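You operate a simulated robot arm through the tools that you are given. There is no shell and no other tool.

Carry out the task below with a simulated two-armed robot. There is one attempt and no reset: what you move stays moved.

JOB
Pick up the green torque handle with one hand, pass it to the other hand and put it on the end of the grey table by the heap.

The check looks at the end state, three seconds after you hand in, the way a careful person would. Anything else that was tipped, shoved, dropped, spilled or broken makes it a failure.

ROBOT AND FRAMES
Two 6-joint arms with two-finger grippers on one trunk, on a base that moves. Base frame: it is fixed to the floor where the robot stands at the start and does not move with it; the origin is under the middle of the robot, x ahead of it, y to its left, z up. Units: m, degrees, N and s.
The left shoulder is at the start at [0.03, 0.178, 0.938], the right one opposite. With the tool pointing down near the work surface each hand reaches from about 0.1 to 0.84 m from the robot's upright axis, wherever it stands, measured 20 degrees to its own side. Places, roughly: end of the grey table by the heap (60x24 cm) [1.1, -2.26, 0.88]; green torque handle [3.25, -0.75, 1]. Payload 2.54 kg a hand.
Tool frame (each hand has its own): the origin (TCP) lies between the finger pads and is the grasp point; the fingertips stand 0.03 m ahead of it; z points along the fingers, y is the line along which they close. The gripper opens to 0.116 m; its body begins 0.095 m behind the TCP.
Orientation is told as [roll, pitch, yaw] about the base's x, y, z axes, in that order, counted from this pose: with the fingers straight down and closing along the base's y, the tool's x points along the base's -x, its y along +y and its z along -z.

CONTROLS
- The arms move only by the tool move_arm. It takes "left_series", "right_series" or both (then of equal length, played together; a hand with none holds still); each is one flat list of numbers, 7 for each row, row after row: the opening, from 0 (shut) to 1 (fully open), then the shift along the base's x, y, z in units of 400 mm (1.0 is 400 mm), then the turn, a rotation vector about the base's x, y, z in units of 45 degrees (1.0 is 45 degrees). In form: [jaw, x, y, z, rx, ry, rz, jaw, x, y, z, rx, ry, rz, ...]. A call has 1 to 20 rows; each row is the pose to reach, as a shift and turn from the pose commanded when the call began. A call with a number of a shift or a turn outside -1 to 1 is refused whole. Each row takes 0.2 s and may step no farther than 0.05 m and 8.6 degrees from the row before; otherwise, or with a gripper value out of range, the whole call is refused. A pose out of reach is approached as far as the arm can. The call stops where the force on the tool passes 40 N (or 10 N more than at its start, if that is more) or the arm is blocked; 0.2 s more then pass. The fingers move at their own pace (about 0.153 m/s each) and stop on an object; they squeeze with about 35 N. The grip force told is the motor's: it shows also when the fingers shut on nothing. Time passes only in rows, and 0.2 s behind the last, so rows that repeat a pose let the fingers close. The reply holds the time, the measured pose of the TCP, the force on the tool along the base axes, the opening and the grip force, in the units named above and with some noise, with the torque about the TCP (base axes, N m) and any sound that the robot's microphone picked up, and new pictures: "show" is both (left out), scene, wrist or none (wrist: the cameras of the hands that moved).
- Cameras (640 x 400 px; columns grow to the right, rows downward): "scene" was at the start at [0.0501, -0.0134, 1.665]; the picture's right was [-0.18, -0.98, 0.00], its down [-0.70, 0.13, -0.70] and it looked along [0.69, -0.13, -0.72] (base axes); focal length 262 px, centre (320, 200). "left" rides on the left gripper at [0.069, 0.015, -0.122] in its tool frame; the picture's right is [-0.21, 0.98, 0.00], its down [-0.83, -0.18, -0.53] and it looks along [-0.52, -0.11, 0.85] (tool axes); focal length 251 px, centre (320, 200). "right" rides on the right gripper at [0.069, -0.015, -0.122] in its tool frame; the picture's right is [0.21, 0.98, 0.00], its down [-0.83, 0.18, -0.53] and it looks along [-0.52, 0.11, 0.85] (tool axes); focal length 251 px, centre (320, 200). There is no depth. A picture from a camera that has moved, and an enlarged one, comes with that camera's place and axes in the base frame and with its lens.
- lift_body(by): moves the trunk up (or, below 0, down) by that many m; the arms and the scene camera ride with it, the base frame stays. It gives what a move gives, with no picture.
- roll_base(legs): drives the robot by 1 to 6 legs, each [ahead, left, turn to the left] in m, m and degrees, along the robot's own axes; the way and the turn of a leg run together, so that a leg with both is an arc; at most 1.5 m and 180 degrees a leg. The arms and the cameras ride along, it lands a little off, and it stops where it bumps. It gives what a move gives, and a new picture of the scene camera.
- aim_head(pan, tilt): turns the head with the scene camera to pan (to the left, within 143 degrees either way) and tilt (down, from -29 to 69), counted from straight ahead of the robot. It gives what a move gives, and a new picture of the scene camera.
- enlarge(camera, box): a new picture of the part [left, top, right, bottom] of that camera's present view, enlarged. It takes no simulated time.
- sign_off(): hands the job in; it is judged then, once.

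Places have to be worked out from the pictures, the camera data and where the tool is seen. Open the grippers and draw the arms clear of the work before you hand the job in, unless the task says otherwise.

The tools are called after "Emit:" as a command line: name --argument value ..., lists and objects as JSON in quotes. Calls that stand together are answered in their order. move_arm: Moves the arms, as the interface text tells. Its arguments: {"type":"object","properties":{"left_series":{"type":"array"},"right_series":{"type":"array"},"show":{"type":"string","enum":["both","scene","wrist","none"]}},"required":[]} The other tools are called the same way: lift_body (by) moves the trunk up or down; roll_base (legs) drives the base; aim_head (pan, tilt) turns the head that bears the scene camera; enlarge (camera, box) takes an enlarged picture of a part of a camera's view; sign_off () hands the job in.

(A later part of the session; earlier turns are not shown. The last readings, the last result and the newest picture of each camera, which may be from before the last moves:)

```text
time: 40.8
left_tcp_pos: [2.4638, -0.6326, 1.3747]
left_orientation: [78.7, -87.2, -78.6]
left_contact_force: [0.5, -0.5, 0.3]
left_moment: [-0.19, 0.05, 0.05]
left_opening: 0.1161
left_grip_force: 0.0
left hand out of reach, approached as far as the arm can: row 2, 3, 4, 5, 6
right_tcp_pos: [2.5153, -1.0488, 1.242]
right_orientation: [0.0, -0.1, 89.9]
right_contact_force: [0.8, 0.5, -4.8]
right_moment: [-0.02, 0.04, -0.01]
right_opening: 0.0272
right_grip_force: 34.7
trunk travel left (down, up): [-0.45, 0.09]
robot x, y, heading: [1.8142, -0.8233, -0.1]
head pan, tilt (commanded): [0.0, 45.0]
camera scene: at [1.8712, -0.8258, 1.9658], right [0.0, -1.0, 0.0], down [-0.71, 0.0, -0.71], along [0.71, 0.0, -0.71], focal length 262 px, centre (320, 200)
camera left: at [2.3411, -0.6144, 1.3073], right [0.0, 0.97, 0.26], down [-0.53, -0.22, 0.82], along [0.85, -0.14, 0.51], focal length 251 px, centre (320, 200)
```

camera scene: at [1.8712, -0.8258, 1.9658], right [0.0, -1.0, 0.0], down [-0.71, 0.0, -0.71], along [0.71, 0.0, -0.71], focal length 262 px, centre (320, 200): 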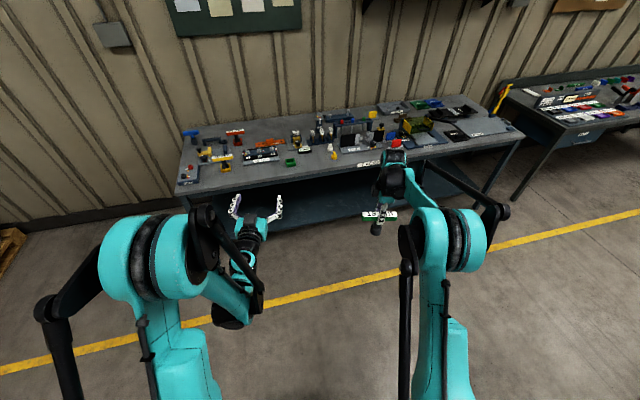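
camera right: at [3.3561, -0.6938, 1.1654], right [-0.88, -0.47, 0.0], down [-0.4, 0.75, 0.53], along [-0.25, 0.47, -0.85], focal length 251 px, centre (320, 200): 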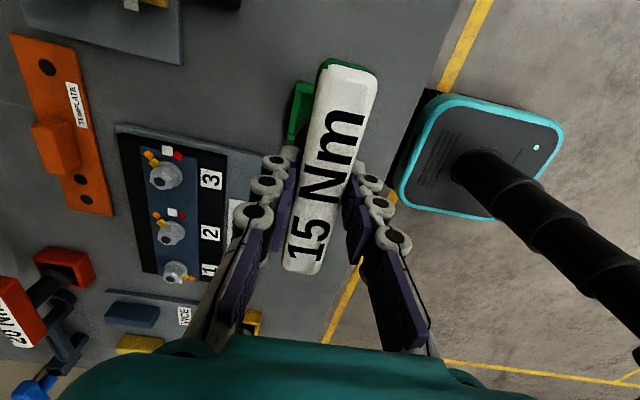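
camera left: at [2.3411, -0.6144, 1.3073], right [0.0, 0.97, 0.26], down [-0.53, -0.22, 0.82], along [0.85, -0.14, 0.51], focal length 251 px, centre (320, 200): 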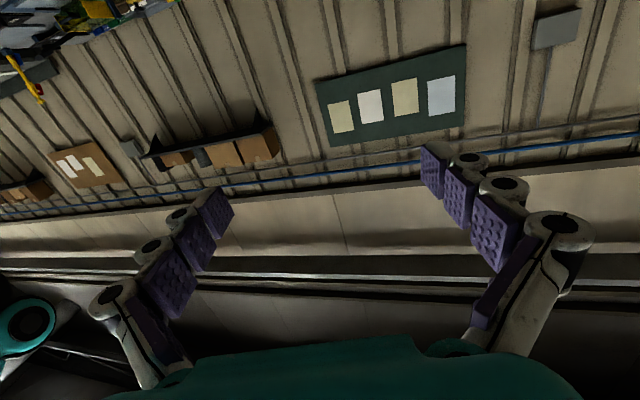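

The left arm couldn't fold in close enough for fingers-forward at 0.55 m ahead; it managed it at about 0.65 m ahead and z 1.37. I'll command it farther forward (about 0.70 m ahead, z 1.25) to get a reachable forward-pointing pose.

Emit:
move_arm --left_series '[1, 0.097, 0, 0.031, 0, 0, 0, 1, 0.194, 0, 0.0625, 0, 0, 0, 1, 0.291, 0, 0.094, 0, 0, 0, 1, 0.3875, 0, 0.125, 0, 0, 0, 1, 0.3875, 0, 0.125, 0, 0, 0]' --show "both"

```text
time: 42.0
left_tcp_pos: [2.6153, -0.6325, 1.4272]
left_orientation: [88.7, -89.8, -88.7]
left_contact_force: [-1.1, 0.7, -0.9]
left_moment: [0.02, 0.03, -0.03]
left_opening: 0.116
left_grip_force: 0.0
right_tcp_pos: [2.5106, -1.0497, 1.244]
right_orientation: [0.1, 0.1, 89.9]
right_contact_force: [0.0, -1.0, -4.1]
right_moment: [-0.03, -0.01, 0.01]
right_opening: 0.0273
right_grip_force: 35.2
trunk travel left (down, up): [-0.45, 0.09]
robot x, y, heading: [1.8179, -0.825, -0.1]
head pan, tilt (commanded): [0.0, 45.0]
camera scene: at [1.8673, -0.8253, 1.966], right [0.0, -1.0, 0.0], down [-0.71, 0.0, -0.71], along [0.71, 0.0, -0.71], focal length 262 px, centre (320, 200)
camera left: at [2.4922, -0.6179, 1.3584], right [0.0, 0.98, 0.22], down [-0.53, -0.18, 0.83], along [0.85, -0.12, 0.52], focal length 251 px, centre (320, 200)
```

scene: 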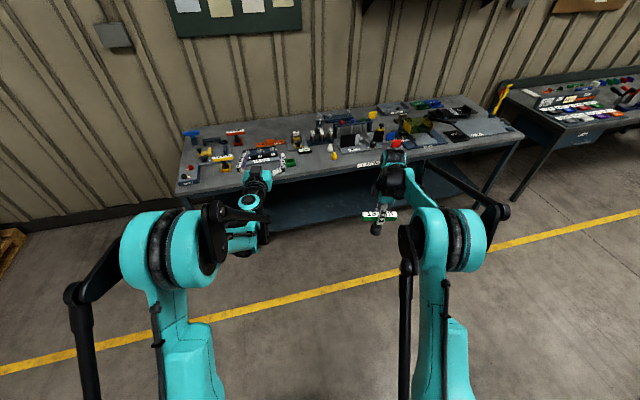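
left: 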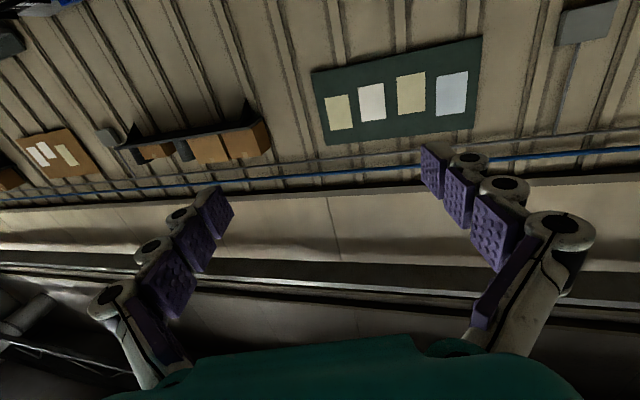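

The left hand now points exactly forward at z 1.43. I'll lower it to see how low it can go at this distance while still left of the handle.

Emit:
move_arm --left_series '[1, -0.02, 0, -0.11, 0, 0, 0, 1, -0.04, 0, -0.22, 0, 0, 0, 1, -0.06, 0, -0.33, 0, 0, 0, 1, -0.08, 0, -0.44, 0, 0, 0, 1, -0.1, 0, -0.54, 0, 0, 0]' --show "both"

```text
time: 43.2
left_tcp_pos: [2.5942, -0.6341, 1.2174]
left_orientation: [63.1, -89.8, -63.1]
left_contact_force: [0.3, 0.3, -0.1]
left_moment: [0.01, -0.01, 0.02]
left_opening: 0.1158
left_grip_force: 0.1
left hand out of reach, approached as far as the arm can: row 5
right_tcp_pos: [2.5128, -1.0485, 1.2435]
right_orientation: [0.1, 0.0, 89.8]
right_contact_force: [0.5, 0.1, -4.1]
right_moment: [0.0, 0.03, -0.02]
right_opening: 0.0274
right_grip_force: 35.1
trunk travel left (down, up): [-0.45, 0.09]
robot x, y, heading: [1.814, -0.824, -0.3]
head pan, tilt (commanded): [0.0, 45.0]
camera scene: at [1.8699, -0.8255, 1.9659], right [0.0, -1.0, 0.0], down [-0.71, 0.0, -0.71], along [0.71, 0.0, -0.71], focal length 262 px, centre (320, 200)
camera left: at [2.4709, -0.6182, 1.1483], right [0.0, 0.98, 0.22], down [-0.53, -0.18, 0.83], along [0.85, -0.12, 0.52], focal length 251 px, centre (320, 200)
```

scene: 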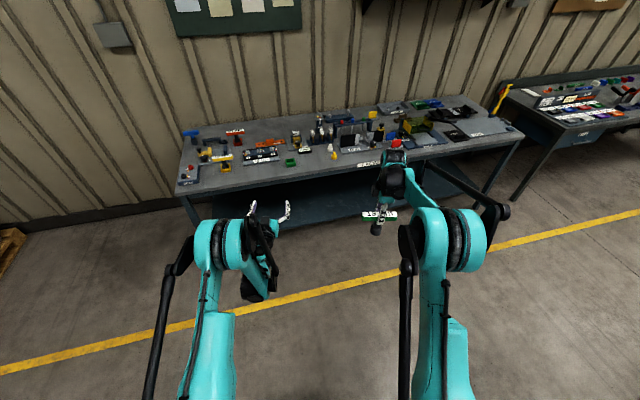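
left: 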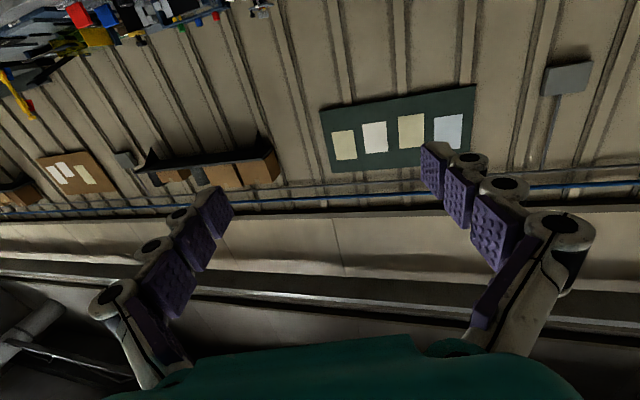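

The left hand can point forward at about 0.78 m ahead, z 1.22. I'll do the handover by lowering the handle's stem between the left fingers from above, so first I raise the right hand to z 1.37 to clear room.

Emit:
move_arm --right_series '[0, 0, 0, 0.08, 0, 0, 0, 0, 0, 0, 0.16, 0, 0, 0, 0, 0, 0, 0.24, 0, 0, 0, 0, 0, 0, 0.32, 0, 0, 0]' --show "none"

Emit:
move_arm --left_series '[1, -0.02, -0.09, 0.01, 0, 0, 0, 1, -0.04, -0.18, 0.01, 0, 0, 0, 1, -0.06, -0.27, 0.01, 0, 0, 0, 1, -0.08, -0.36, 0.01, 0, 0, 0, 1, -0.1, -0.45, 0.01, 0, 0, 0]' --show "both"

```text
time: 44.2
left_tcp_pos: [2.5922, -0.6333, 1.2193]
left_orientation: [86.4, -89.8, -86.4]
left_contact_force: [-0.4, 0.6, -0.2]
left_moment: [0.0, 0.02, 0.02]
left_opening: 0.1159
left_grip_force: 0.0
right_tcp_pos: [2.511, -1.0488, 1.3734]
right_orientation: [0.0, 0.0, 89.9]
right_contact_force: [-0.1, 0.4, -4.2]
right_moment: [-0.01, -0.01, -0.02]
right_opening: 0.0274
right_grip_force: 35.3
trunk travel left (down, up): [-0.45, 0.09]
robot x, y, heading: [1.817, -0.8258, -0.2]
head pan, tilt (commanded): [0.0, 45.0]
```

```text
time: 45.4
left_tcp_pos: [2.5622, -0.8142, 1.2264]
left_orientation: [73.8, -89.8, -73.7]
left_contact_force: [-0.4, 0.9, -0.7]
left_moment: [0.01, 0.0, 0.01]
left_opening: 0.1163
left_grip_force: 0.1
left hand out of reach, approached as far as the arm can: row 1, 2, 3, 4, 5
right_tcp_pos: [2.5123, -1.0509, 1.3736]
right_orientation: [-0.1, 0.0, 89.9]
right_contact_force: [-0.1, 0.0, -4.4]
right_moment: [0.04, 0.01, 0.01]
right_opening: 0.0275
right_grip_force: 35.1
trunk travel left (down, up): [-0.45, 0.09]
robot x, y, heading: [1.8164, -0.828, -0.1]
head pan, tilt (commanded): [0.0, 45.0]
camera scene: at [1.8679, -0.8272, 1.966], right [0.0, -1.0, 0.0], down [-0.71, 0.0, -0.71], along [0.71, 0.0, -0.71], focal length 262 px, centre (320, 200)
camera left: at [2.4386, -0.7985, 1.157], right [0.0, 0.98, 0.22], down [-0.53, -0.19, 0.83], along [0.85, -0.12, 0.52], focal length 251 px, centre (320, 200)
```

scene: 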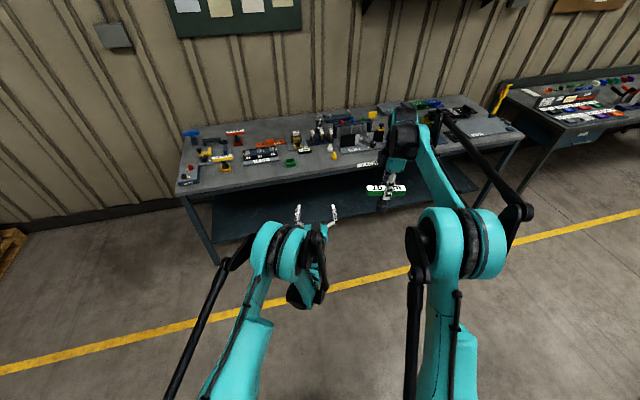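
left: 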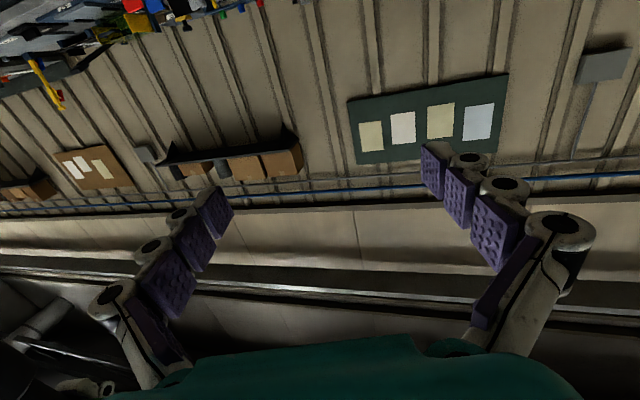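

The left hand is at about [2.562, -0.814, 1.226] pointing forward. I'll shift it another 9 cm to the right, nearer the right arm's comfortable reach, still well under the raised handle.

Emit:
move_arm --left_series '[1, 0, -0.075, 0.005, 0, 0, 0, 1, 0, -0.15, 0.01, 0, 0, 0, 1, 0, -0.225, 0.01, 0, 0, 0]' --show "both"

Emit:
enlarge --camera "scene" --box '[280, 140, 440, 240]'

```text
time: 46.2
left_tcp_pos: [2.5615, -0.9029, 1.2309]
left_orientation: [83.8, -89.9, -83.8]
left_contact_force: [0.3, -0.4, -0.5]
left_moment: [-0.04, 0.01, -0.01]
left_opening: 0.1158
left_grip_force: 0.1
right_tcp_pos: [2.5121, -1.0517, 1.3734]
right_orientation: [0.0, 0.0, 89.9]
right_contact_force: [0.2, -0.4, -3.9]
right_moment: [0.04, 0.02, 0.0]
right_opening: 0.0271
right_grip_force: 34.5
trunk travel left (down, up): [-0.45, 0.09]
robot x, y, heading: [1.8189, -0.8303, -0.1]
head pan, tilt (commanded): [0.0, 45.0]
camera scene: at [1.8683, -0.8265, 1.9659], right [0.0, -1.0, 0.0], down [-0.71, 0.0, -0.71], along [0.71, 0.0, -0.71], focal length 262 px, centre (320, 200)
camera left: at [2.4383, -0.8877, 1.1607], right [0.0, 0.98, 0.22], down [-0.53, -0.19, 0.83], along [0.85, -0.12, 0.52], focal length 251 px, centre (320, 200)
```

scene: 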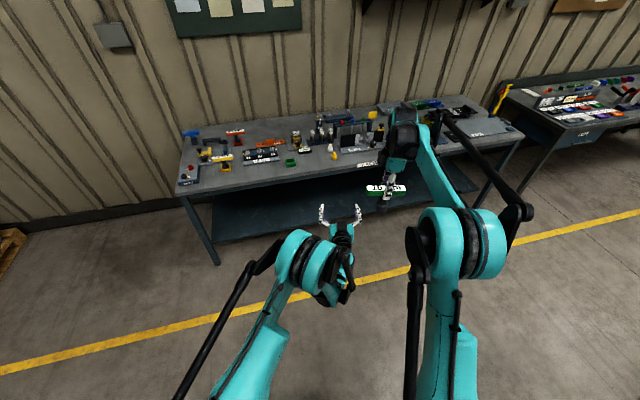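
left: 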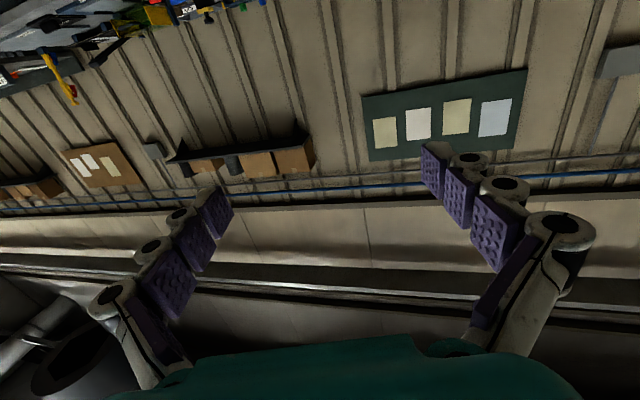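

```text
4.00 times, centred on (360, 190) of scene
camera zoom: at [1.8683, -0.8265, 1.9659], right [0.0, -1.0, 0.0], down [-0.71, 0.0, -0.71], along [0.71, 0.0, -0.71], focal length 1048 px, centre (160, 240)
```

zoom: 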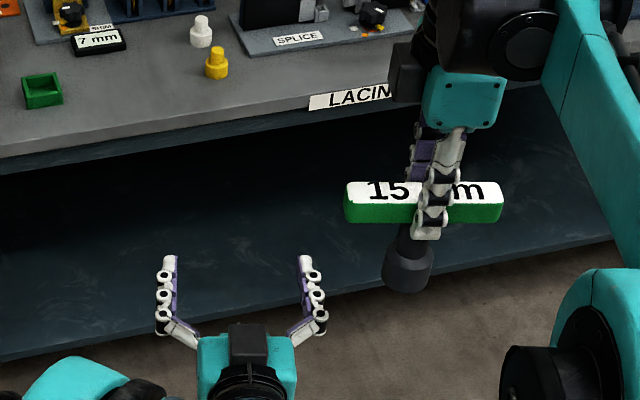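

The view shows the stem's bulb (about 4.5 cm wide, 3.5 cm tall) ending about 9.4 cm below the right TCP; I'll have the left hand take the bulb, which stays clear of the right fingertips. First I bring the handle directly over the left hand's open fingers at the present height.

Emit:
move_arm --right_series '[0, 0.078, 0, 0, 0, 0, 0, 0, 0.156, 0, 0, 0, 0, 0, 0, 0.156, 0.091, 0, 0, 0, 0, 0, 0.156, 0.182, 0, 0, 0, 0, 0, 0.156, 0.273, 0, 0, 0, 0, 0, 0.156, 0.364, 0, 0, 0, 0]' --show "both"

Emit:
enlarge --camera "scene" --box '[280, 140, 440, 240]'

Emit:
enlarge --camera "left" --box '[0, 0, 640, 400]'

```text
time: 47.6
left_tcp_pos: [2.5607, -0.9003, 1.2301]
left_orientation: [84.8, -89.9, -84.8]
left_contact_force: [-0.6, -1.0, -0.2]
left_moment: [0.02, 0.01, -0.04]
left_opening: 0.116
left_grip_force: 0.0
right_tcp_pos: [2.5752, -0.9, 1.3729]
right_orientation: [0.0, 0.1, 90.0]
right_contact_force: [1.0, 0.2, -3.8]
right_moment: [-0.04, -0.02, 0.0]
right_opening: 0.0271
right_grip_force: 35.5
trunk travel left (down, up): [-0.45, 0.09]
robot x, y, heading: [1.8161, -0.8256, -0.0]
head pan, tilt (commanded): [0.0, 45.0]
camera scene: at [1.8678, -0.8222, 1.966], right [0.0, -1.0, 0.0], down [-0.71, 0.0, -0.71], along [0.71, 0.0, -0.71], focal length 262 px, centre (320, 200)
camera right: at [2.5899, -0.9699, 1.4949], right [-0.98, -0.21, 0.0], down [-0.18, 0.83, 0.53], along [-0.11, 0.52, -0.85], focal length 251 px, centre (320, 200)
```

scene: 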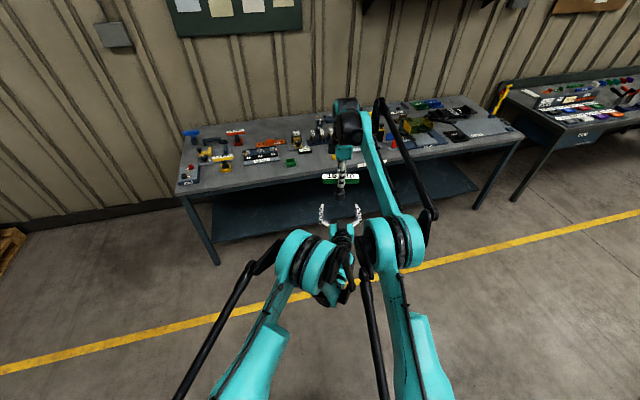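
right: 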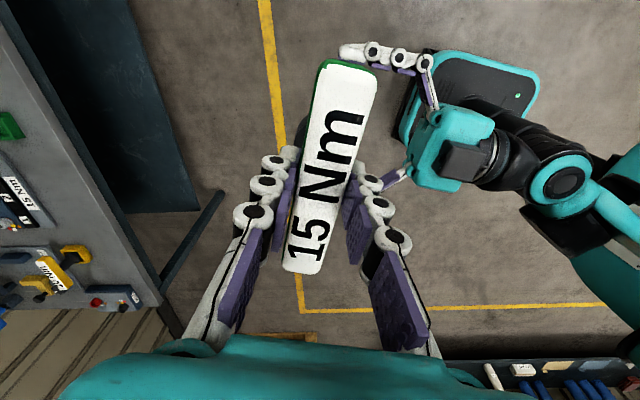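

```text
4.00 times, centred on (360, 190) of scene
camera zoom: at [1.8678, -0.8222, 1.966], right [0.0, -1.0, 0.0], down [-0.71, 0.0, -0.71], along [0.71, 0.0, -0.71], focal length 1048 px, centre (160, 240)
```

zoom: 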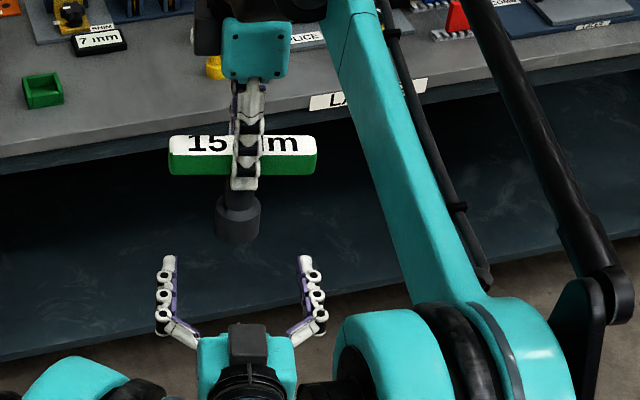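

```text
1.00 times, centred on (320, 200) of left (not enlarged: the box is as wide or as high as the picture)
camera zoom: at [2.4379, -0.8854, 1.1609], right [0.0, 0.98, 0.22], down [-0.53, -0.18, 0.83], along [0.85, -0.12, 0.52], focal length 251 px, centre (320, 200)
```

zoom: 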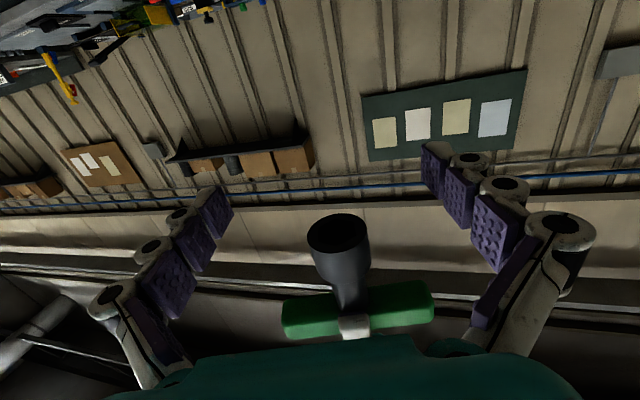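

The handle hangs centred over the left fingers (within about 3 mm sideways) with its bulb about 3 cm above them. I'll correct 2.5 mm in y and lower 6.3 cm so the bulb sits between the left finger pads, under the bar.

Emit:
move_arm --right_series '[0, 0, -0.006, -0.04, 0, 0, 0, 0, 0, -0.006, -0.08, 0, 0, 0, 0, 0, -0.006, -0.12, 0, 0, 0, 0, 0, -0.006, -0.1585, 0, 0, 0, 0, 0, -0.006, -0.1585, 0, 0, 0]' --show "both"

Emit:
enlarge --camera "scene" --box '[280, 150, 400, 225]'

Emit:
enlarge --camera "left" --box '[0, 0, 640, 400]'

```text
time: 48.8
left_tcp_pos: [2.5625, -0.9037, 1.2305]
left_orientation: [84.4, -89.7, -84.3]
left_contact_force: [-0.1, -0.7, 0.2]
left_moment: [-0.01, -0.02, -0.02]
left_opening: 0.1159
left_grip_force: 0.0
right_tcp_pos: [2.5747, -0.906, 1.3084]
right_orientation: [0.1, 0.1, 89.9]
right_contact_force: [0.3, -0.3, -3.5]
right_moment: [-0.02, -0.01, 0.01]
right_opening: 0.0271
right_grip_force: 34.8
trunk travel left (down, up): [-0.45, 0.09]
robot x, y, heading: [1.8141, -0.8266, -0.1]
head pan, tilt (commanded): [0.0, 45.0]
camera scene: at [1.8682, -0.8255, 1.966], right [0.0, -1.0, 0.0], down [-0.71, 0.0, -0.71], along [0.71, 0.0, -0.71], focal length 262 px, centre (320, 200)
camera right: at [2.5903, -0.9757, 1.4293], right [-0.98, -0.21, 0.0], down [-0.18, 0.83, 0.53], along [-0.11, 0.52, -0.85], focal length 251 px, centre (320, 200)
```

scene: 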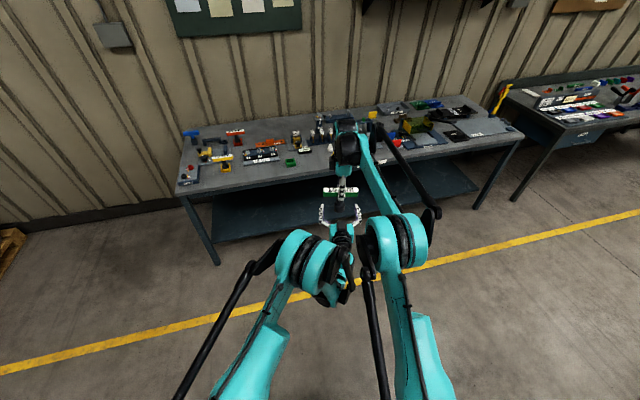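
right: 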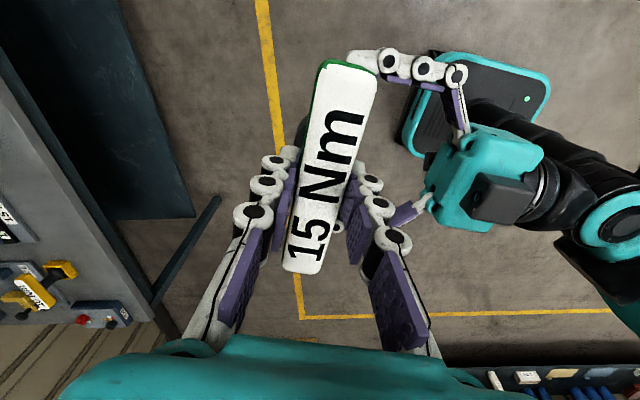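

```text
5.33 times, centred on (340, 188) of scene
camera zoom: at [1.8682, -0.8255, 1.966], right [0.0, -1.0, 0.0], down [-0.71, 0.0, -0.71], along [0.71, 0.0, -0.71], focal length 1398 px, centre (213, 267)
```

zoom: 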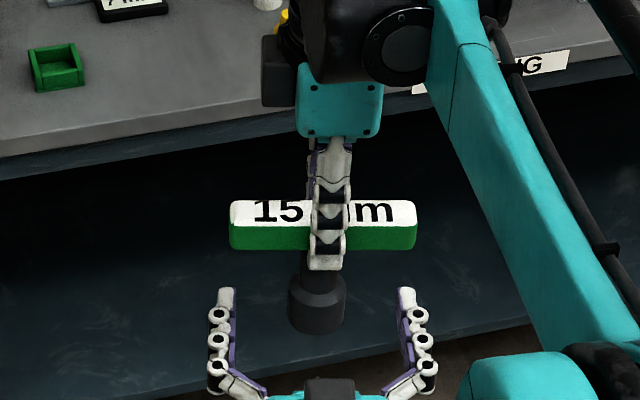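

```text
1.00 times, centred on (320, 200) of left (not enlarged: the box is as wide or as high as the picture)
camera zoom: at [2.4381, -0.8872, 1.1607], right [0.0, 0.98, 0.22], down [-0.53, -0.18, 0.83], along [0.85, -0.12, 0.52], focal length 251 px, centre (320, 200)
```

zoom: 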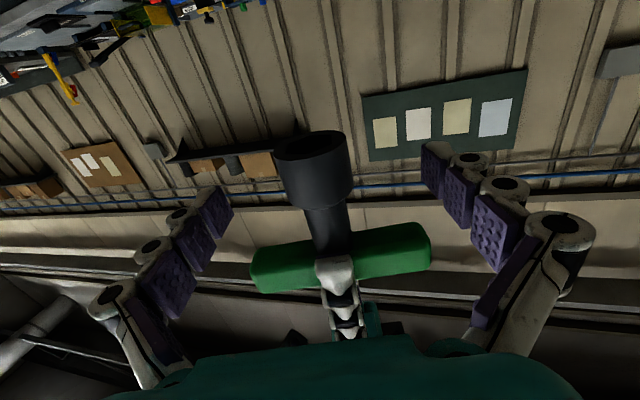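

The bulb now sits at the left hand's grasp point (image (318,180) vs expected (320,180)), with the right fingertips well above. I'll close the left gripper on it.

Emit:
move_arm --left_series '[0, 0, 0, 0, 0, 0, 0, 0, 0, 0, 0, 0, 0, 0, 0, 0, 0, 0, 0, 0, 0, 0, 0, 0, 0, 0, 0, 0, 0, 0, 0, 0, 0, 0, 0]' --show "both"

Emit:
enlarge --camera "scene" --box '[280, 150, 400, 225]'

```text
time: 50.0
left_tcp_pos: [2.5605, -0.9032, 1.2302]
left_orientation: [83.2, -89.8, -83.3]
left_contact_force: [-11.1, -6.9, -0.4]
left_moment: [0.05, -0.45, -0.1]
left_opening: 0.0383
left_grip_force: 35.1
right_tcp_pos: [2.5753, -0.9051, 1.3071]
right_orientation: [0.0, 0.0, 89.8]
right_contact_force: [11.6, 6.6, -4.0]
right_moment: [0.47, -0.42, 0.03]
right_opening: 0.0269
right_grip_force: 35.4
trunk travel left (down, up): [-0.45, 0.09]
robot x, y, heading: [1.8143, -0.8261, -0.2]
head pan, tilt (commanded): [0.0, 45.0]
camera scene: at [1.8684, -0.8254, 1.9659], right [0.0, -1.0, 0.0], down [-0.71, 0.0, -0.71], along [0.71, 0.0, -0.71], focal length 262 px, centre (320, 200)
camera left: at [2.438, -0.8877, 1.1606], right [0.0, 0.98, 0.22], down [-0.53, -0.18, 0.83], along [0.85, -0.12, 0.52], focal length 251 px, centre (320, 200)
```

scene: 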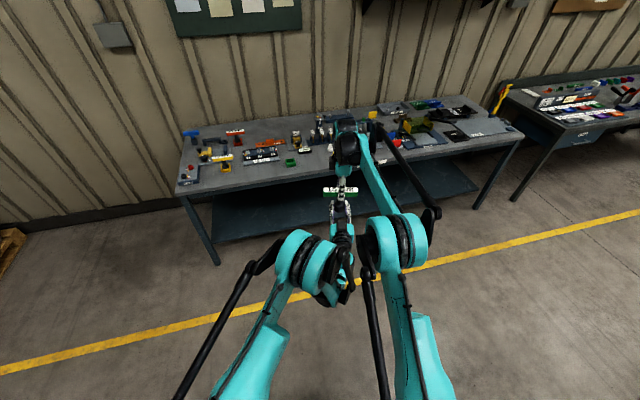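
left: 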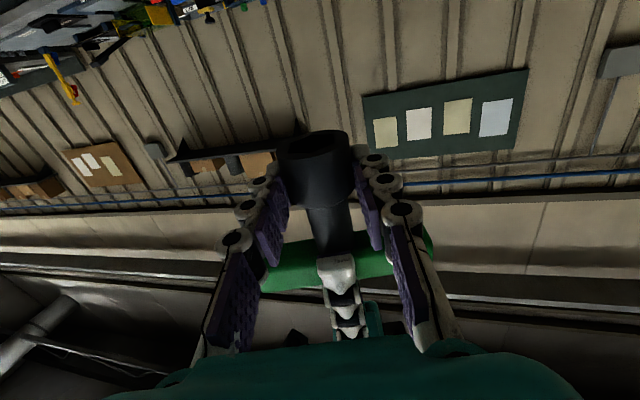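

```text
5.33 times, centred on (340, 188) of scene
camera zoom: at [1.8684, -0.8254, 1.9659], right [0.0, -1.0, 0.0], down [-0.71, 0.0, -0.71], along [0.71, 0.0, -0.71], focal length 1398 px, centre (213, 267)
```

zoom: 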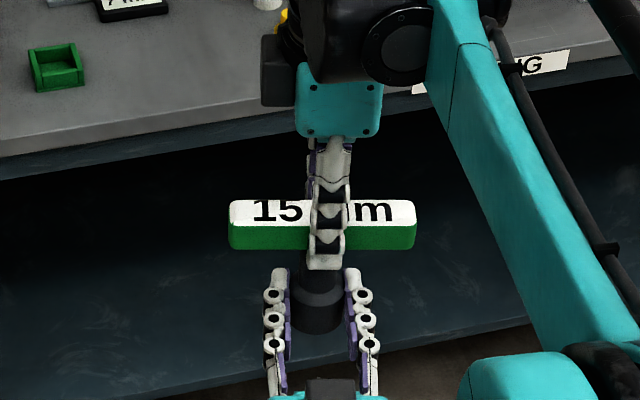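

The left hand has the bulb (opening 38 mm, 35 N), with some internal load between the hands (about 11 N in x, 7 N in y). I'll ease the right hand 2 mm forward and 1 mm left to relax it before releasing.

Emit:
move_arm --right_series '[0, 0.005, 0.0025, 0, 0, 0, 0, 0, 0.005, 0.0025, 0, 0, 0, 0]' --show "none"

```text
time: 50.6
left_tcp_pos: [2.5622, -0.903, 1.2302]
left_orientation: [86.5, -89.8, -86.4]
left_contact_force: [3.4, -8.4, 5.6]
left_moment: [0.05, 0.07, -0.14]
left_opening: 0.0383
left_grip_force: 35.0
right_tcp_pos: [2.5766, -0.9039, 1.3075]
right_orientation: [0.1, 0.0, 89.9]
right_contact_force: [-3.4, 7.4, -10.2]
right_moment: [0.5, 0.13, 0.06]
right_opening: 0.0272
right_grip_force: 35.6
trunk travel left (down, up): [-0.45, 0.09]
robot x, y, heading: [1.8137, -0.8223, 0.0]
head pan, tilt (commanded): [0.0, 45.0]
```

The x load is relaxed and the rest is small. I'll open the right hand partway (about 65 mm, enough to free the 27 mm bar without touching the left hand) and check that the left grip holds.

Emit:
move_arm --right_series '[0.25, 0, 0, 0, 0, 0, 0, 0.4, 0, 0, 0, 0, 0, 0, 0.56, 0, 0, 0, 0, 0, 0, 0.56, 0, 0, 0, 0, 0, 0]' --show "both"

Emit:
enlarge --camera "scene" --box '[280, 150, 400, 225]'

Emit:
enlarge --camera "left" --box '[0, 0, 640, 400]'

```text
time: 51.6
left_tcp_pos: [2.5615, -0.9027, 1.2302]
left_orientation: [80.4, -89.8, -80.4]
left_contact_force: [-0.6, -0.2, 0.0]
left_moment: [0.0, 0.09, 0.03]
left_opening: 0.0385
left_grip_force: 35.0
right_tcp_pos: [2.5769, -0.9057, 1.3075]
right_orientation: [0.0, 0.0, 89.9]
right_contact_force: [0.7, 0.1, 0.3]
right_moment: [-0.01, -0.04, -0.01]
right_opening: 0.065
right_grip_force: 0.1
trunk travel left (down, up): [-0.45, 0.09]
robot x, y, heading: [1.8155, -0.8283, -0.3]
head pan, tilt (commanded): [0.0, 45.0]
camera scene: at [1.8685, -0.8254, 1.9659], right [0.0, -1.0, 0.0], down [-0.71, 0.0, -0.71], along [0.71, 0.0, -0.71], focal length 262 px, centre (320, 200)
camera right: at [2.592, -0.9749, 1.4297], right [-0.98, -0.21, 0.0], down [-0.18, 0.83, 0.53], along [-0.11, 0.52, -0.85], focal length 251 px, centre (320, 200)
```

scene: 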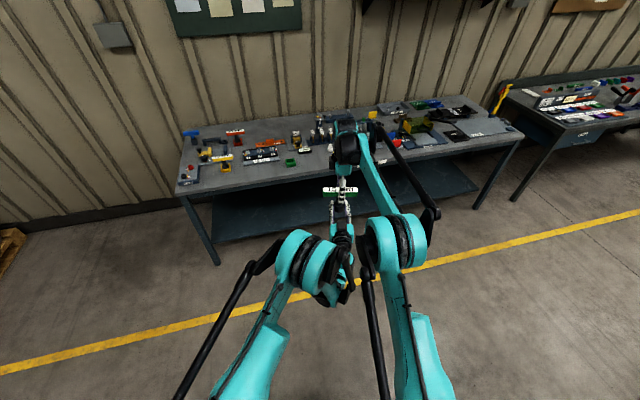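
right: 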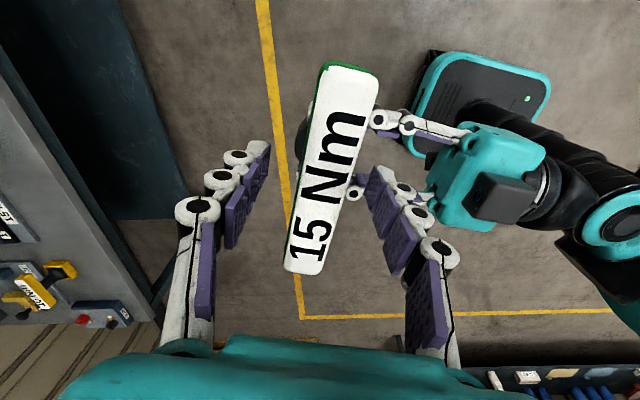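

```text
5.33 times, centred on (340, 188) of scene
camera zoom: at [1.8685, -0.8254, 1.9659], right [0.0, -1.0, 0.0], down [-0.71, 0.0, -0.71], along [0.71, 0.0, -0.71], focal length 1398 px, centre (213, 267)
```

zoom: 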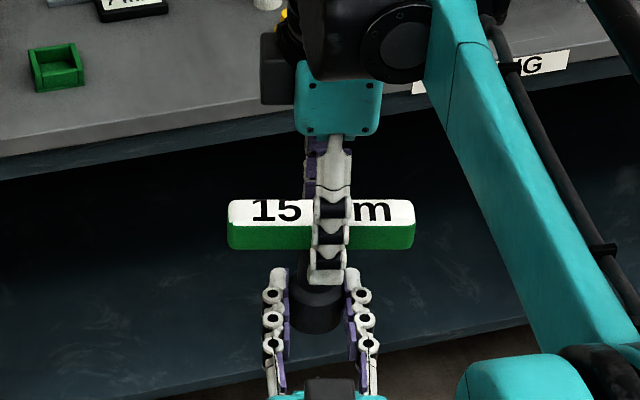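

```text
1.00 times, centred on (320, 200) of left (not enlarged: the box is as wide or as high as the picture)
camera zoom: at [2.4382, -0.8871, 1.1606], right [0.0, 0.98, 0.22], down [-0.53, -0.18, 0.83], along [0.85, -0.12, 0.52], focal length 251 px, centre (320, 200)
```

zoom: 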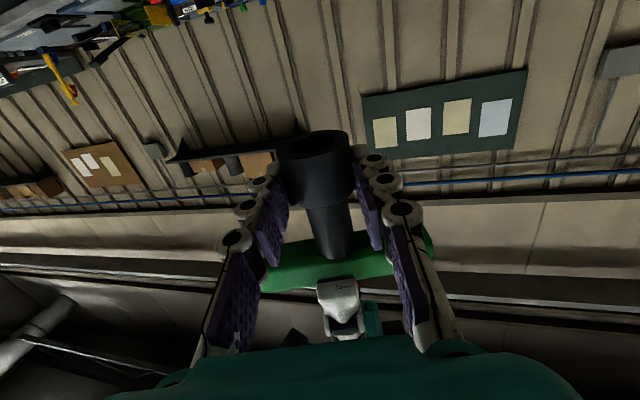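

The left hand alone holds the handle steady and the right fingers are clear of the bar on both sides. I'll raise the right hand straight up 16 cm.

Emit:
move_arm --right_series '[0.56, 0, 0, 0.05, 0, 0, 0, 0.56, 0, 0, 0.12, 0, 0, 0, 0.56, 0, 0, 0.22, 0, 0, 0, 0.56, 0, 0, 0.32, 0, 0, 0, 0.56, 0, 0, 0.4, 0, 0, 0]' --show "both"

Emit:
enlarge --camera "scene" --box '[280, 150, 400, 225]'

```text
time: 52.8
left_tcp_pos: [2.5593, -0.9029, 1.231]
left_orientation: [99.7, -89.8, -99.6]
left_contact_force: [-0.4, -0.5, -0.1]
left_moment: [0.01, 0.06, -0.03]
left_opening: 0.0384
left_grip_force: 34.9
right_tcp_pos: [2.5598, -0.9081, 1.4322]
right_orientation: [0.0, 0.0, 89.8]
right_contact_force: [-0.2, 0.5, 0.8]
right_moment: [-0.05, -0.01, 0.0]
right_opening: 0.0651
right_grip_force: 0.1
right hand out of reach, approached as far as the arm can: row 4, 5
trunk travel left (down, up): [-0.45, 0.09]
robot x, y, heading: [1.8176, -0.8269, -0.2]
head pan, tilt (commanded): [0.0, 45.0]
camera scene: at [1.8666, -0.825, 1.966], right [0.0, -1.0, 0.0], down [-0.71, 0.0, -0.71], along [0.71, 0.0, -0.71], focal length 262 px, centre (320, 200)
camera right: at [2.5751, -0.9767, 1.5534], right [-0.98, -0.21, 0.0], down [-0.18, 0.83, 0.53], along [-0.11, 0.52, -0.85], focal length 251 px, centre (320, 200)
```

scene: 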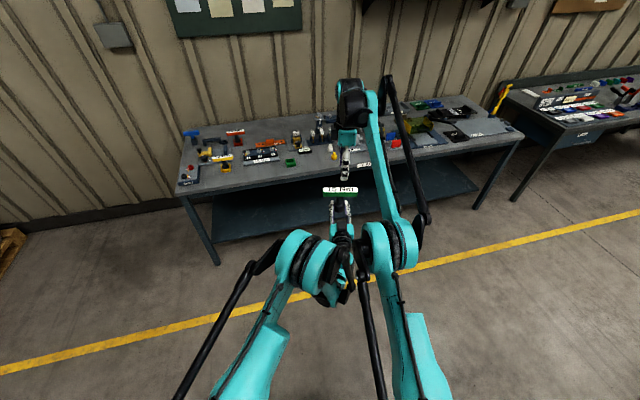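
right: 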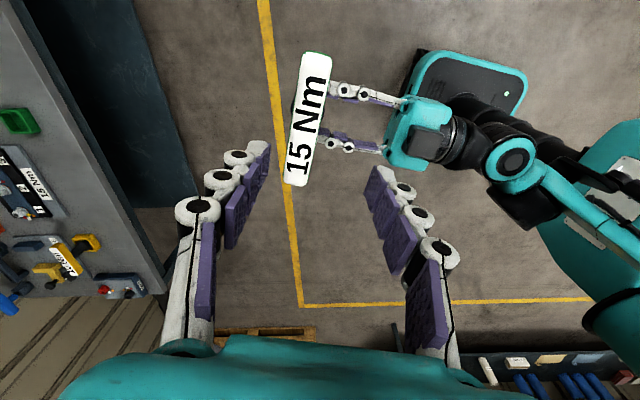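

```text
5.33 times, centred on (340, 188) of scene
camera zoom: at [1.8666, -0.825, 1.966], right [0.0, -1.0, 0.0], down [-0.71, 0.0, -0.71], along [0.71, 0.0, -0.71], focal length 1398 px, centre (213, 267)
```

zoom: 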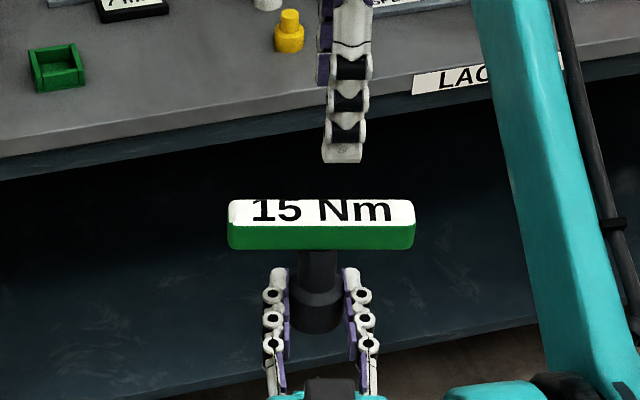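

The handover is complete: the left hand holds the handle upright and the right hand is above it. I'll move the right hand off to the right and back, away from the handle.

Emit:
move_arm --right_series '[0.56, 0, -0.1, 0, 0, 0, 0, 0.56, 0, -0.2, 0, 0, 0, 0, 0.56, -0.04, -0.3, 0, 0, 0, -0.15, 0.56, -0.12, -0.38, 0, 0, 0, -0.32, 0.56, -0.2, -0.44, 0, 0, 0, -0.5, 0.56, -0.28, -0.48, 0, 0, 0, -0.67, 0.56, -0.36, -0.5, 0, 0, 0, -0.84, 0.56, -0.42, -0.5, 0, 0, 0, -1.0]' --show "scene"

```text
time: 54.6
left_tcp_pos: [2.5621, -0.9032, 1.23]
left_orientation: [66.0, -89.8, -66.0]
left_contact_force: [-0.4, -1.2, 0.8]
left_moment: [0.02, 0.08, 0.0]
left_opening: 0.0385
left_grip_force: 35.2
right_tcp_pos: [2.4425, -1.1147, 1.4831]
right_orientation: [0.0, 0.1, 44.7]
right_contact_force: [1.4, -0.4, -0.6]
right_moment: [-0.02, 0.02, 0.01]
right_opening: 0.0651
right_grip_force: 0.0
right hand out of reach, approached as far as the arm can: row 4, 5, 6, 7, 8
trunk travel left (down, up): [-0.45, 0.09]
robot x, y, heading: [1.8116, -0.8234, -0.3]
head pan, tilt (commanded): [0.0, 45.0]
camera scene: at [1.8702, -0.8256, 1.9659], right [0.0, -1.0, 0.0], down [-0.71, 0.0, -0.71], along [0.71, 0.0, -0.71], focal length 262 px, centre (320, 200)
```

scene: 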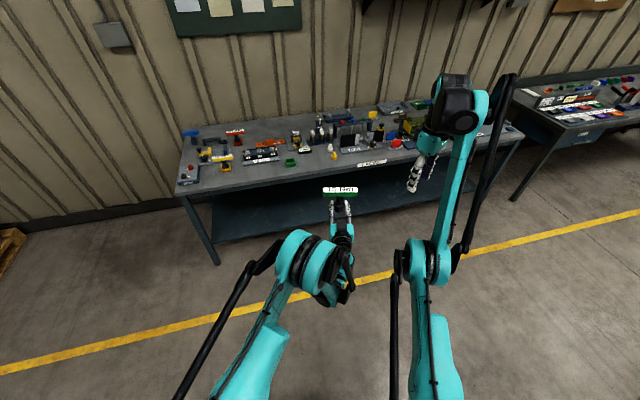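

The right hand is clear; I'll fold it back toward its starting pose (nearer the trunk, yaw 0) so it's out of the way when I drive.

Emit:
move_arm --right_series '[0.56, -0.05, 0.01, -0.1, 0, 0, -0.15, 0.56, -0.12, 0.02, -0.17, 0, 0, -0.3, 0.56, -0.2, 0.03, -0.2, 0, 0, -0.47, 0.56, -0.28, 0.04, -0.2, 0, 0, -0.64, 0.56, -0.36, 0.05, -0.2, 0, 0, -0.82, 0.56, -0.44, 0.06, -0.2, 0, 0, -1.0]' --show "scene"

```text
time: 56.0
left_tcp_pos: [2.5609, -0.9039, 1.2305]
left_orientation: [85.3, -89.8, -85.3]
left_contact_force: [0.0, 0.1, 0.9]
left_moment: [-0.01, 0.07, 0.04]
left_opening: 0.0383
left_grip_force: 34.6
right_tcp_pos: [2.4343, -1.1412, 1.4838]
right_orientation: [0.1, 0.4, -0.4]
right_contact_force: [-0.1, -0.8, 0.4]
right_moment: [0.08, -0.01, 0.02]
right_opening: 0.0648
right_grip_force: 0.0
right hand out of reach, approached as far as the arm can: row 1, 2, 3, 4, 5, 6
trunk travel left (down, up): [-0.45, 0.09]
robot x, y, heading: [1.8163, -0.8228, -0.2]
head pan, tilt (commanded): [0.0, 45.0]
camera scene: at [1.8682, -0.8271, 1.9659], right [0.0, -1.0, 0.0], down [-0.71, 0.0, -0.71], along [0.71, 0.0, -0.71], focal length 262 px, centre (320, 200)
```

scene: 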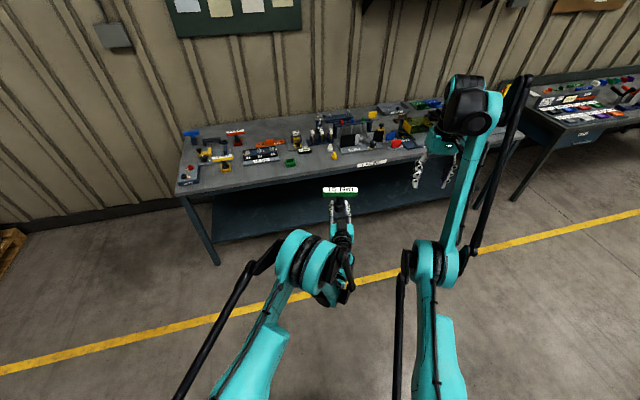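

The hand turned to yaw 0 but its position stalled at z 1.48, near an arm limit. I'll try moving it straight down first.

Emit:
move_arm --right_series '[0.56, 0, 0, -0.1, 0, 0, 0, 0.56, 0, 0, -0.2, 0, 0, 0, 0.56, 0, 0, -0.3, 0, 0, 0, 0.56, 0, 0, -0.4, 0, 0, 0]' --show "scene"

```text
time: 57.0
left_tcp_pos: [2.5609, -0.9028, 1.2298]
left_orientation: [82.0, -89.8, -82.1]
left_contact_force: [0.6, -0.5, 0.3]
left_moment: [0.01, 0.06, 0.05]
left_opening: 0.0386
left_grip_force: 35.1
right_tcp_pos: [2.4353, -1.1388, 1.4822]
right_orientation: [0.0, 0.1, -0.2]
right_contact_force: [0.0, -1.3, -0.1]
right_moment: [-0.02, -0.02, -0.03]
right_opening: 0.0651
right_grip_force: 0.1
right hand out of reach, approached as far as the arm can: row 1, 2, 3, 4
trunk travel left (down, up): [-0.45, 0.09]
robot x, y, heading: [1.8128, -0.827, -0.1]
head pan, tilt (commanded): [0.0, 45.0]
camera scene: at [1.8684, -0.8257, 1.9659], right [0.0, -1.0, 0.0], down [-0.71, 0.0, -0.71], along [0.71, 0.0, -0.71], focal length 262 px, centre (320, 200)
```

scene: 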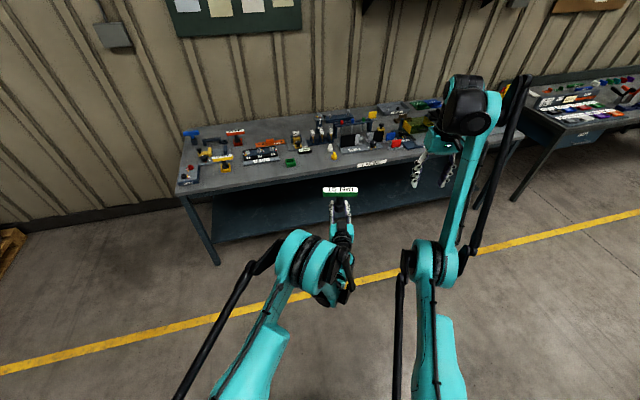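

Still stalled, likely with the wrist pitch at its limit. I'll tilt the fingers slightly forward to free the wrist and lower at the same time.

Emit:
move_arm --right_series '[0.56, 0, 0, 0, 0, -0.18, 0, 0.56, 0, 0, 0, 0, -0.36, 0, 0.56, 0, 0, -0.08, 0, -0.5, 0, 0.56, 0, 0, -0.18, 0, -0.5, 0, 0.56, 0, 0, -0.28, 0, -0.5, 0, 0.56, 0, 0, -0.38, 0, -0.5, 0]' --show "scene"

```text
time: 58.4
left_tcp_pos: [2.5606, -0.9033, 1.23]
left_orientation: [80.9, -89.9, -80.9]
left_contact_force: [0.2, 0.0, 0.3]
left_moment: [-0.01, 0.06, 0.0]
left_opening: 0.0383
left_grip_force: 35.5
right_tcp_pos: [2.5243, -1.1607, 1.5018]
right_orientation: [0.2, -22.3, -0.2]
right_contact_force: [-0.2, -0.2, -0.1]
right_moment: [-0.03, 0.01, 0.02]
right_opening: 0.0649
right_grip_force: 0.0
right hand out of reach, approached as far as the arm can: row 1, 2, 3, 4, 5, 6
trunk travel left (down, up): [-0.45, 0.09]
robot x, y, heading: [1.817, -0.8283, -0.2]
head pan, tilt (commanded): [0.0, 45.0]
camera scene: at [1.8685, -0.8256, 1.9659], right [0.0, -1.0, 0.0], down [-0.71, 0.0, -0.71], along [0.71, 0.0, -0.71], focal length 262 px, centre (320, 200)
```

scene: 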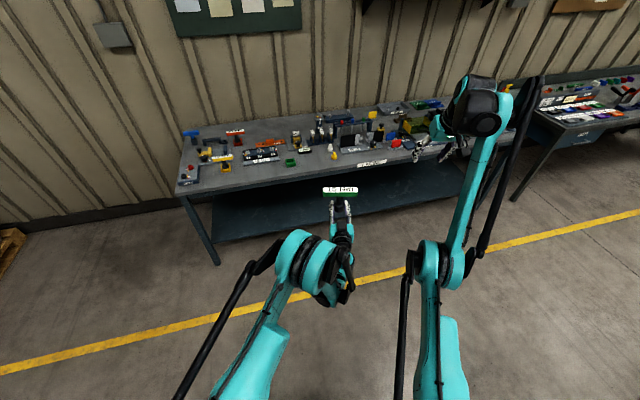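

The wrist seems stuck at full stretch. I'll move it along the reach sphere instead (forward and down), which should stay solvable, before drawing it inward.

Emit:
move_arm --right_series '[0.56, 0.06, -0.02, -0.09, 0, 0, 0, 0.56, 0.12, -0.04, -0.18, 0, 0, 0, 0.56, 0.17, -0.06, -0.28, 0, 0, 0, 0.56, 0.2, -0.08, -0.39, 0, 0, 0]' --show "scene"

```text
time: 59.4
left_tcp_pos: [2.5628, -0.9043, 1.2293]
left_orientation: [62.9, -89.9, -62.9]
left_contact_force: [0.3, 0.8, -0.2]
left_moment: [-0.01, 0.02, 0.01]
left_opening: 0.0385
left_grip_force: 35.0
right_tcp_pos: [2.6503, -1.2079, 1.3722]
right_orientation: [0.1, -22.3, -0.1]
right_contact_force: [1.3, -0.3, 0.3]
right_moment: [0.02, 0.03, 0.03]
right_opening: 0.0651
right_grip_force: 0.0
right hand out of reach, approached as far as the arm can: row 1, 2, 3, 4
trunk travel left (down, up): [-0.45, 0.09]
robot x, y, heading: [1.8158, -0.8279, -0.1]
head pan, tilt (commanded): [0.0, 45.0]
camera scene: at [1.8712, -0.827, 1.9658], right [0.0, -1.0, 0.0], down [-0.71, 0.0, -0.71], along [0.71, 0.0, -0.71], focal length 262 px, centre (320, 200)
```

scene: 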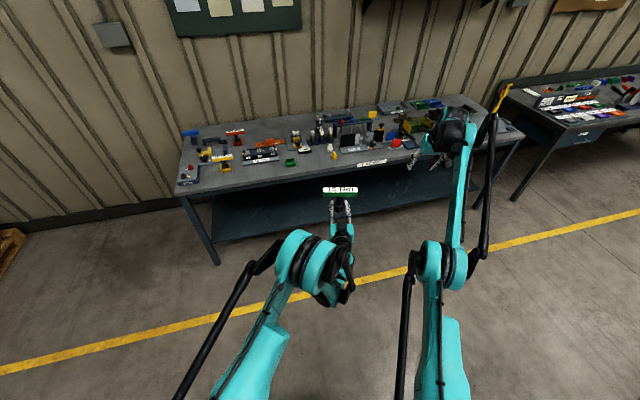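

That works: it slides along the reach sphere. Now I'll try drawing it inward from this lower position.

Emit:
move_arm --right_series '[0.56, -0.06, 0, -0.09, 0, 0, 0, 0.56, -0.14, 0, -0.17, 0, 0, 0, 0.56, -0.24, 0, -0.22, 0, 0, 0, 0.56, -0.34, 0, -0.25, 0, 0, 0]' --show "scene"

```text
time: 60.4
left_tcp_pos: [2.5617, -0.9034, 1.2309]
left_orientation: [74.8, -89.8, -74.6]
left_contact_force: [-0.7, -0.2, -0.5]
left_moment: [-0.02, 0.07, 0.0]
left_opening: 0.0385
left_grip_force: 35.3
right_tcp_pos: [2.6577, -1.2391, 1.3353]
right_orientation: [0.1, -22.4, -0.2]
right_contact_force: [1.0, 0.2, -0.9]
right_moment: [0.0, -0.03, 0.02]
right_opening: 0.0649
right_grip_force: 0.0
right hand out of reach, approached as far as the arm can: row 1, 2, 3, 4
trunk travel left (down, up): [-0.45, 0.09]
robot x, y, heading: [1.8141, -0.8274, -0.2]
head pan, tilt (commanded): [0.0, 45.0]
camera scene: at [1.8693, -0.8264, 1.9659], right [0.0, -1.0, 0.0], down [-0.71, 0.0, -0.71], along [0.71, 0.0, -0.71], focal length 262 px, centre (320, 200)
```

scene: 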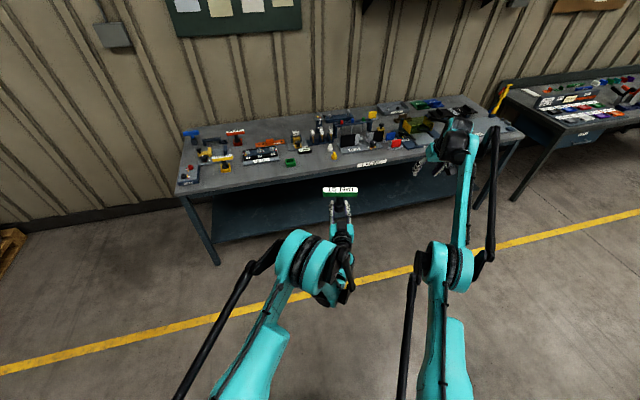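

It's still on the stretched singularity. I'll use the wrist instead: tilting the fingers back toward the robot past vertical should force the elbow to bend the normal way.

Emit:
move_arm --right_series '[0.56, -0.03, 0, 0, 0, 0.18, 0, 0.56, -0.06, 0, 0, 0, 0.36, 0, 0.56, -0.1, 0, 0, 0, 0.54, 0, 0.56, -0.15, 0, 0, 0, 0.72, 0, 0.56, -0.2, 0, 0, 0, 0.86, 0, 0.56, -0.25, 0, 0, 0, 1.0, 0]' --show "scene"

```text
time: 61.8
left_tcp_pos: [2.5616, -0.9029, 1.2305]
left_orientation: [82.5, -89.8, -82.5]
left_contact_force: [-0.7, -0.2, 0.5]
left_moment: [0.02, 0.07, -0.02]
left_opening: 0.0387
left_grip_force: 35.4
right_tcp_pos: [2.4904, -1.2116, 1.3259]
right_orientation: [0.0, 21.4, -0.1]
right_contact_force: [-0.1, -0.1, -1.1]
right_moment: [0.0, 0.01, 0.02]
right_opening: 0.0647
right_grip_force: 0.1
right hand out of reach, approached as far as the arm can: row 1, 2, 3, 4, 5, 6
trunk travel left (down, up): [-0.45, 0.09]
robot x, y, heading: [1.8155, -0.8266, -0.3]
head pan, tilt (commanded): [0.0, 45.0]
camera scene: at [1.8683, -0.8252, 1.966], right [0.0, -1.0, 0.0], down [-0.71, 0.0, -0.71], along [0.71, 0.0, -0.71], focal length 262 px, centre (320, 200)
```

scene: 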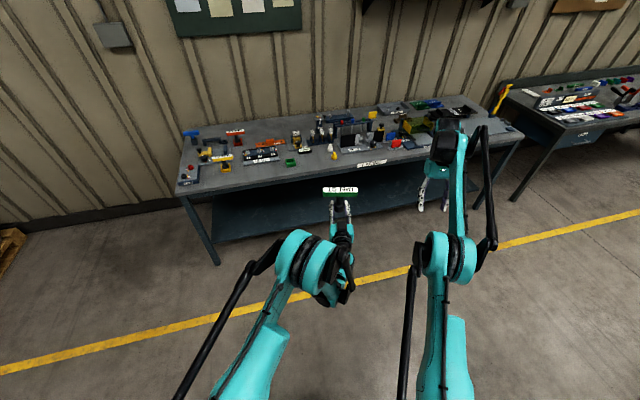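

Tilt reached +21° without bending the elbow; I'll continue tilting further in the same direction while asking for an inward position.

Emit:
move_arm --right_series '[0.56, -0.03, 0, -0.02, 0, 0.18, 0, 0.56, -0.08, 0, -0.05, 0, 0.36, 0, 0.56, -0.14, 0, -0.08, 0, 0.54, 0, 0.56, -0.2, 0, -0.1, 0, 0.72, 0, 0.56, -0.26, 0, -0.12, 0, 0.86, 0, 0.56, -0.32, 0, -0.12, 0, 1.0, 0]' --show "scene"

```text
time: 63.2
left_tcp_pos: [2.5602, -0.9034, 1.2295]
left_orientation: [80.2, -89.8, -80.2]
left_contact_force: [0.2, 0.4, 0.9]
left_moment: [-0.01, 0.05, 0.0]
left_opening: 0.0387
left_grip_force: 35.1
right_tcp_pos: [2.4308, -1.242, 1.3025]
right_orientation: [-4.0, 28.1, 0.2]
right_contact_force: [-0.1, 0.2, 0.0]
right_moment: [-0.02, 0.01, 0.03]
right_opening: 0.0648
right_grip_force: 0.1
right hand out of reach, approached as far as the arm can: row 1, 2, 3, 4, 5, 6
trunk travel left (down, up): [-0.45, 0.09]
robot x, y, heading: [1.812, -0.8233, -0.3]
head pan, tilt (commanded): [0.0, 45.0]
camera scene: at [1.8685, -0.8255, 1.9659], right [0.0, -1.0, 0.0], down [-0.71, 0.0, -0.71], along [0.71, 0.0, -0.71], focal length 262 px, centre (320, 200)
```

scene: 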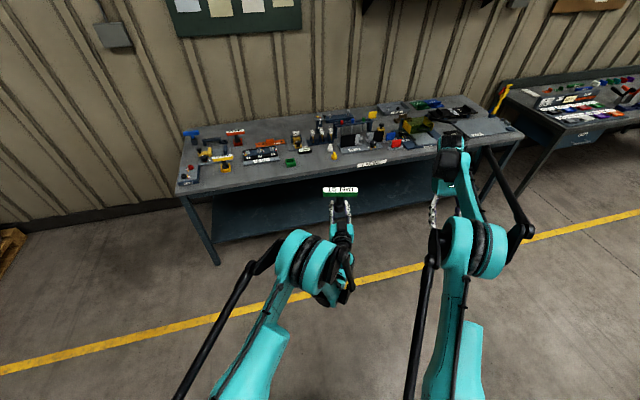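

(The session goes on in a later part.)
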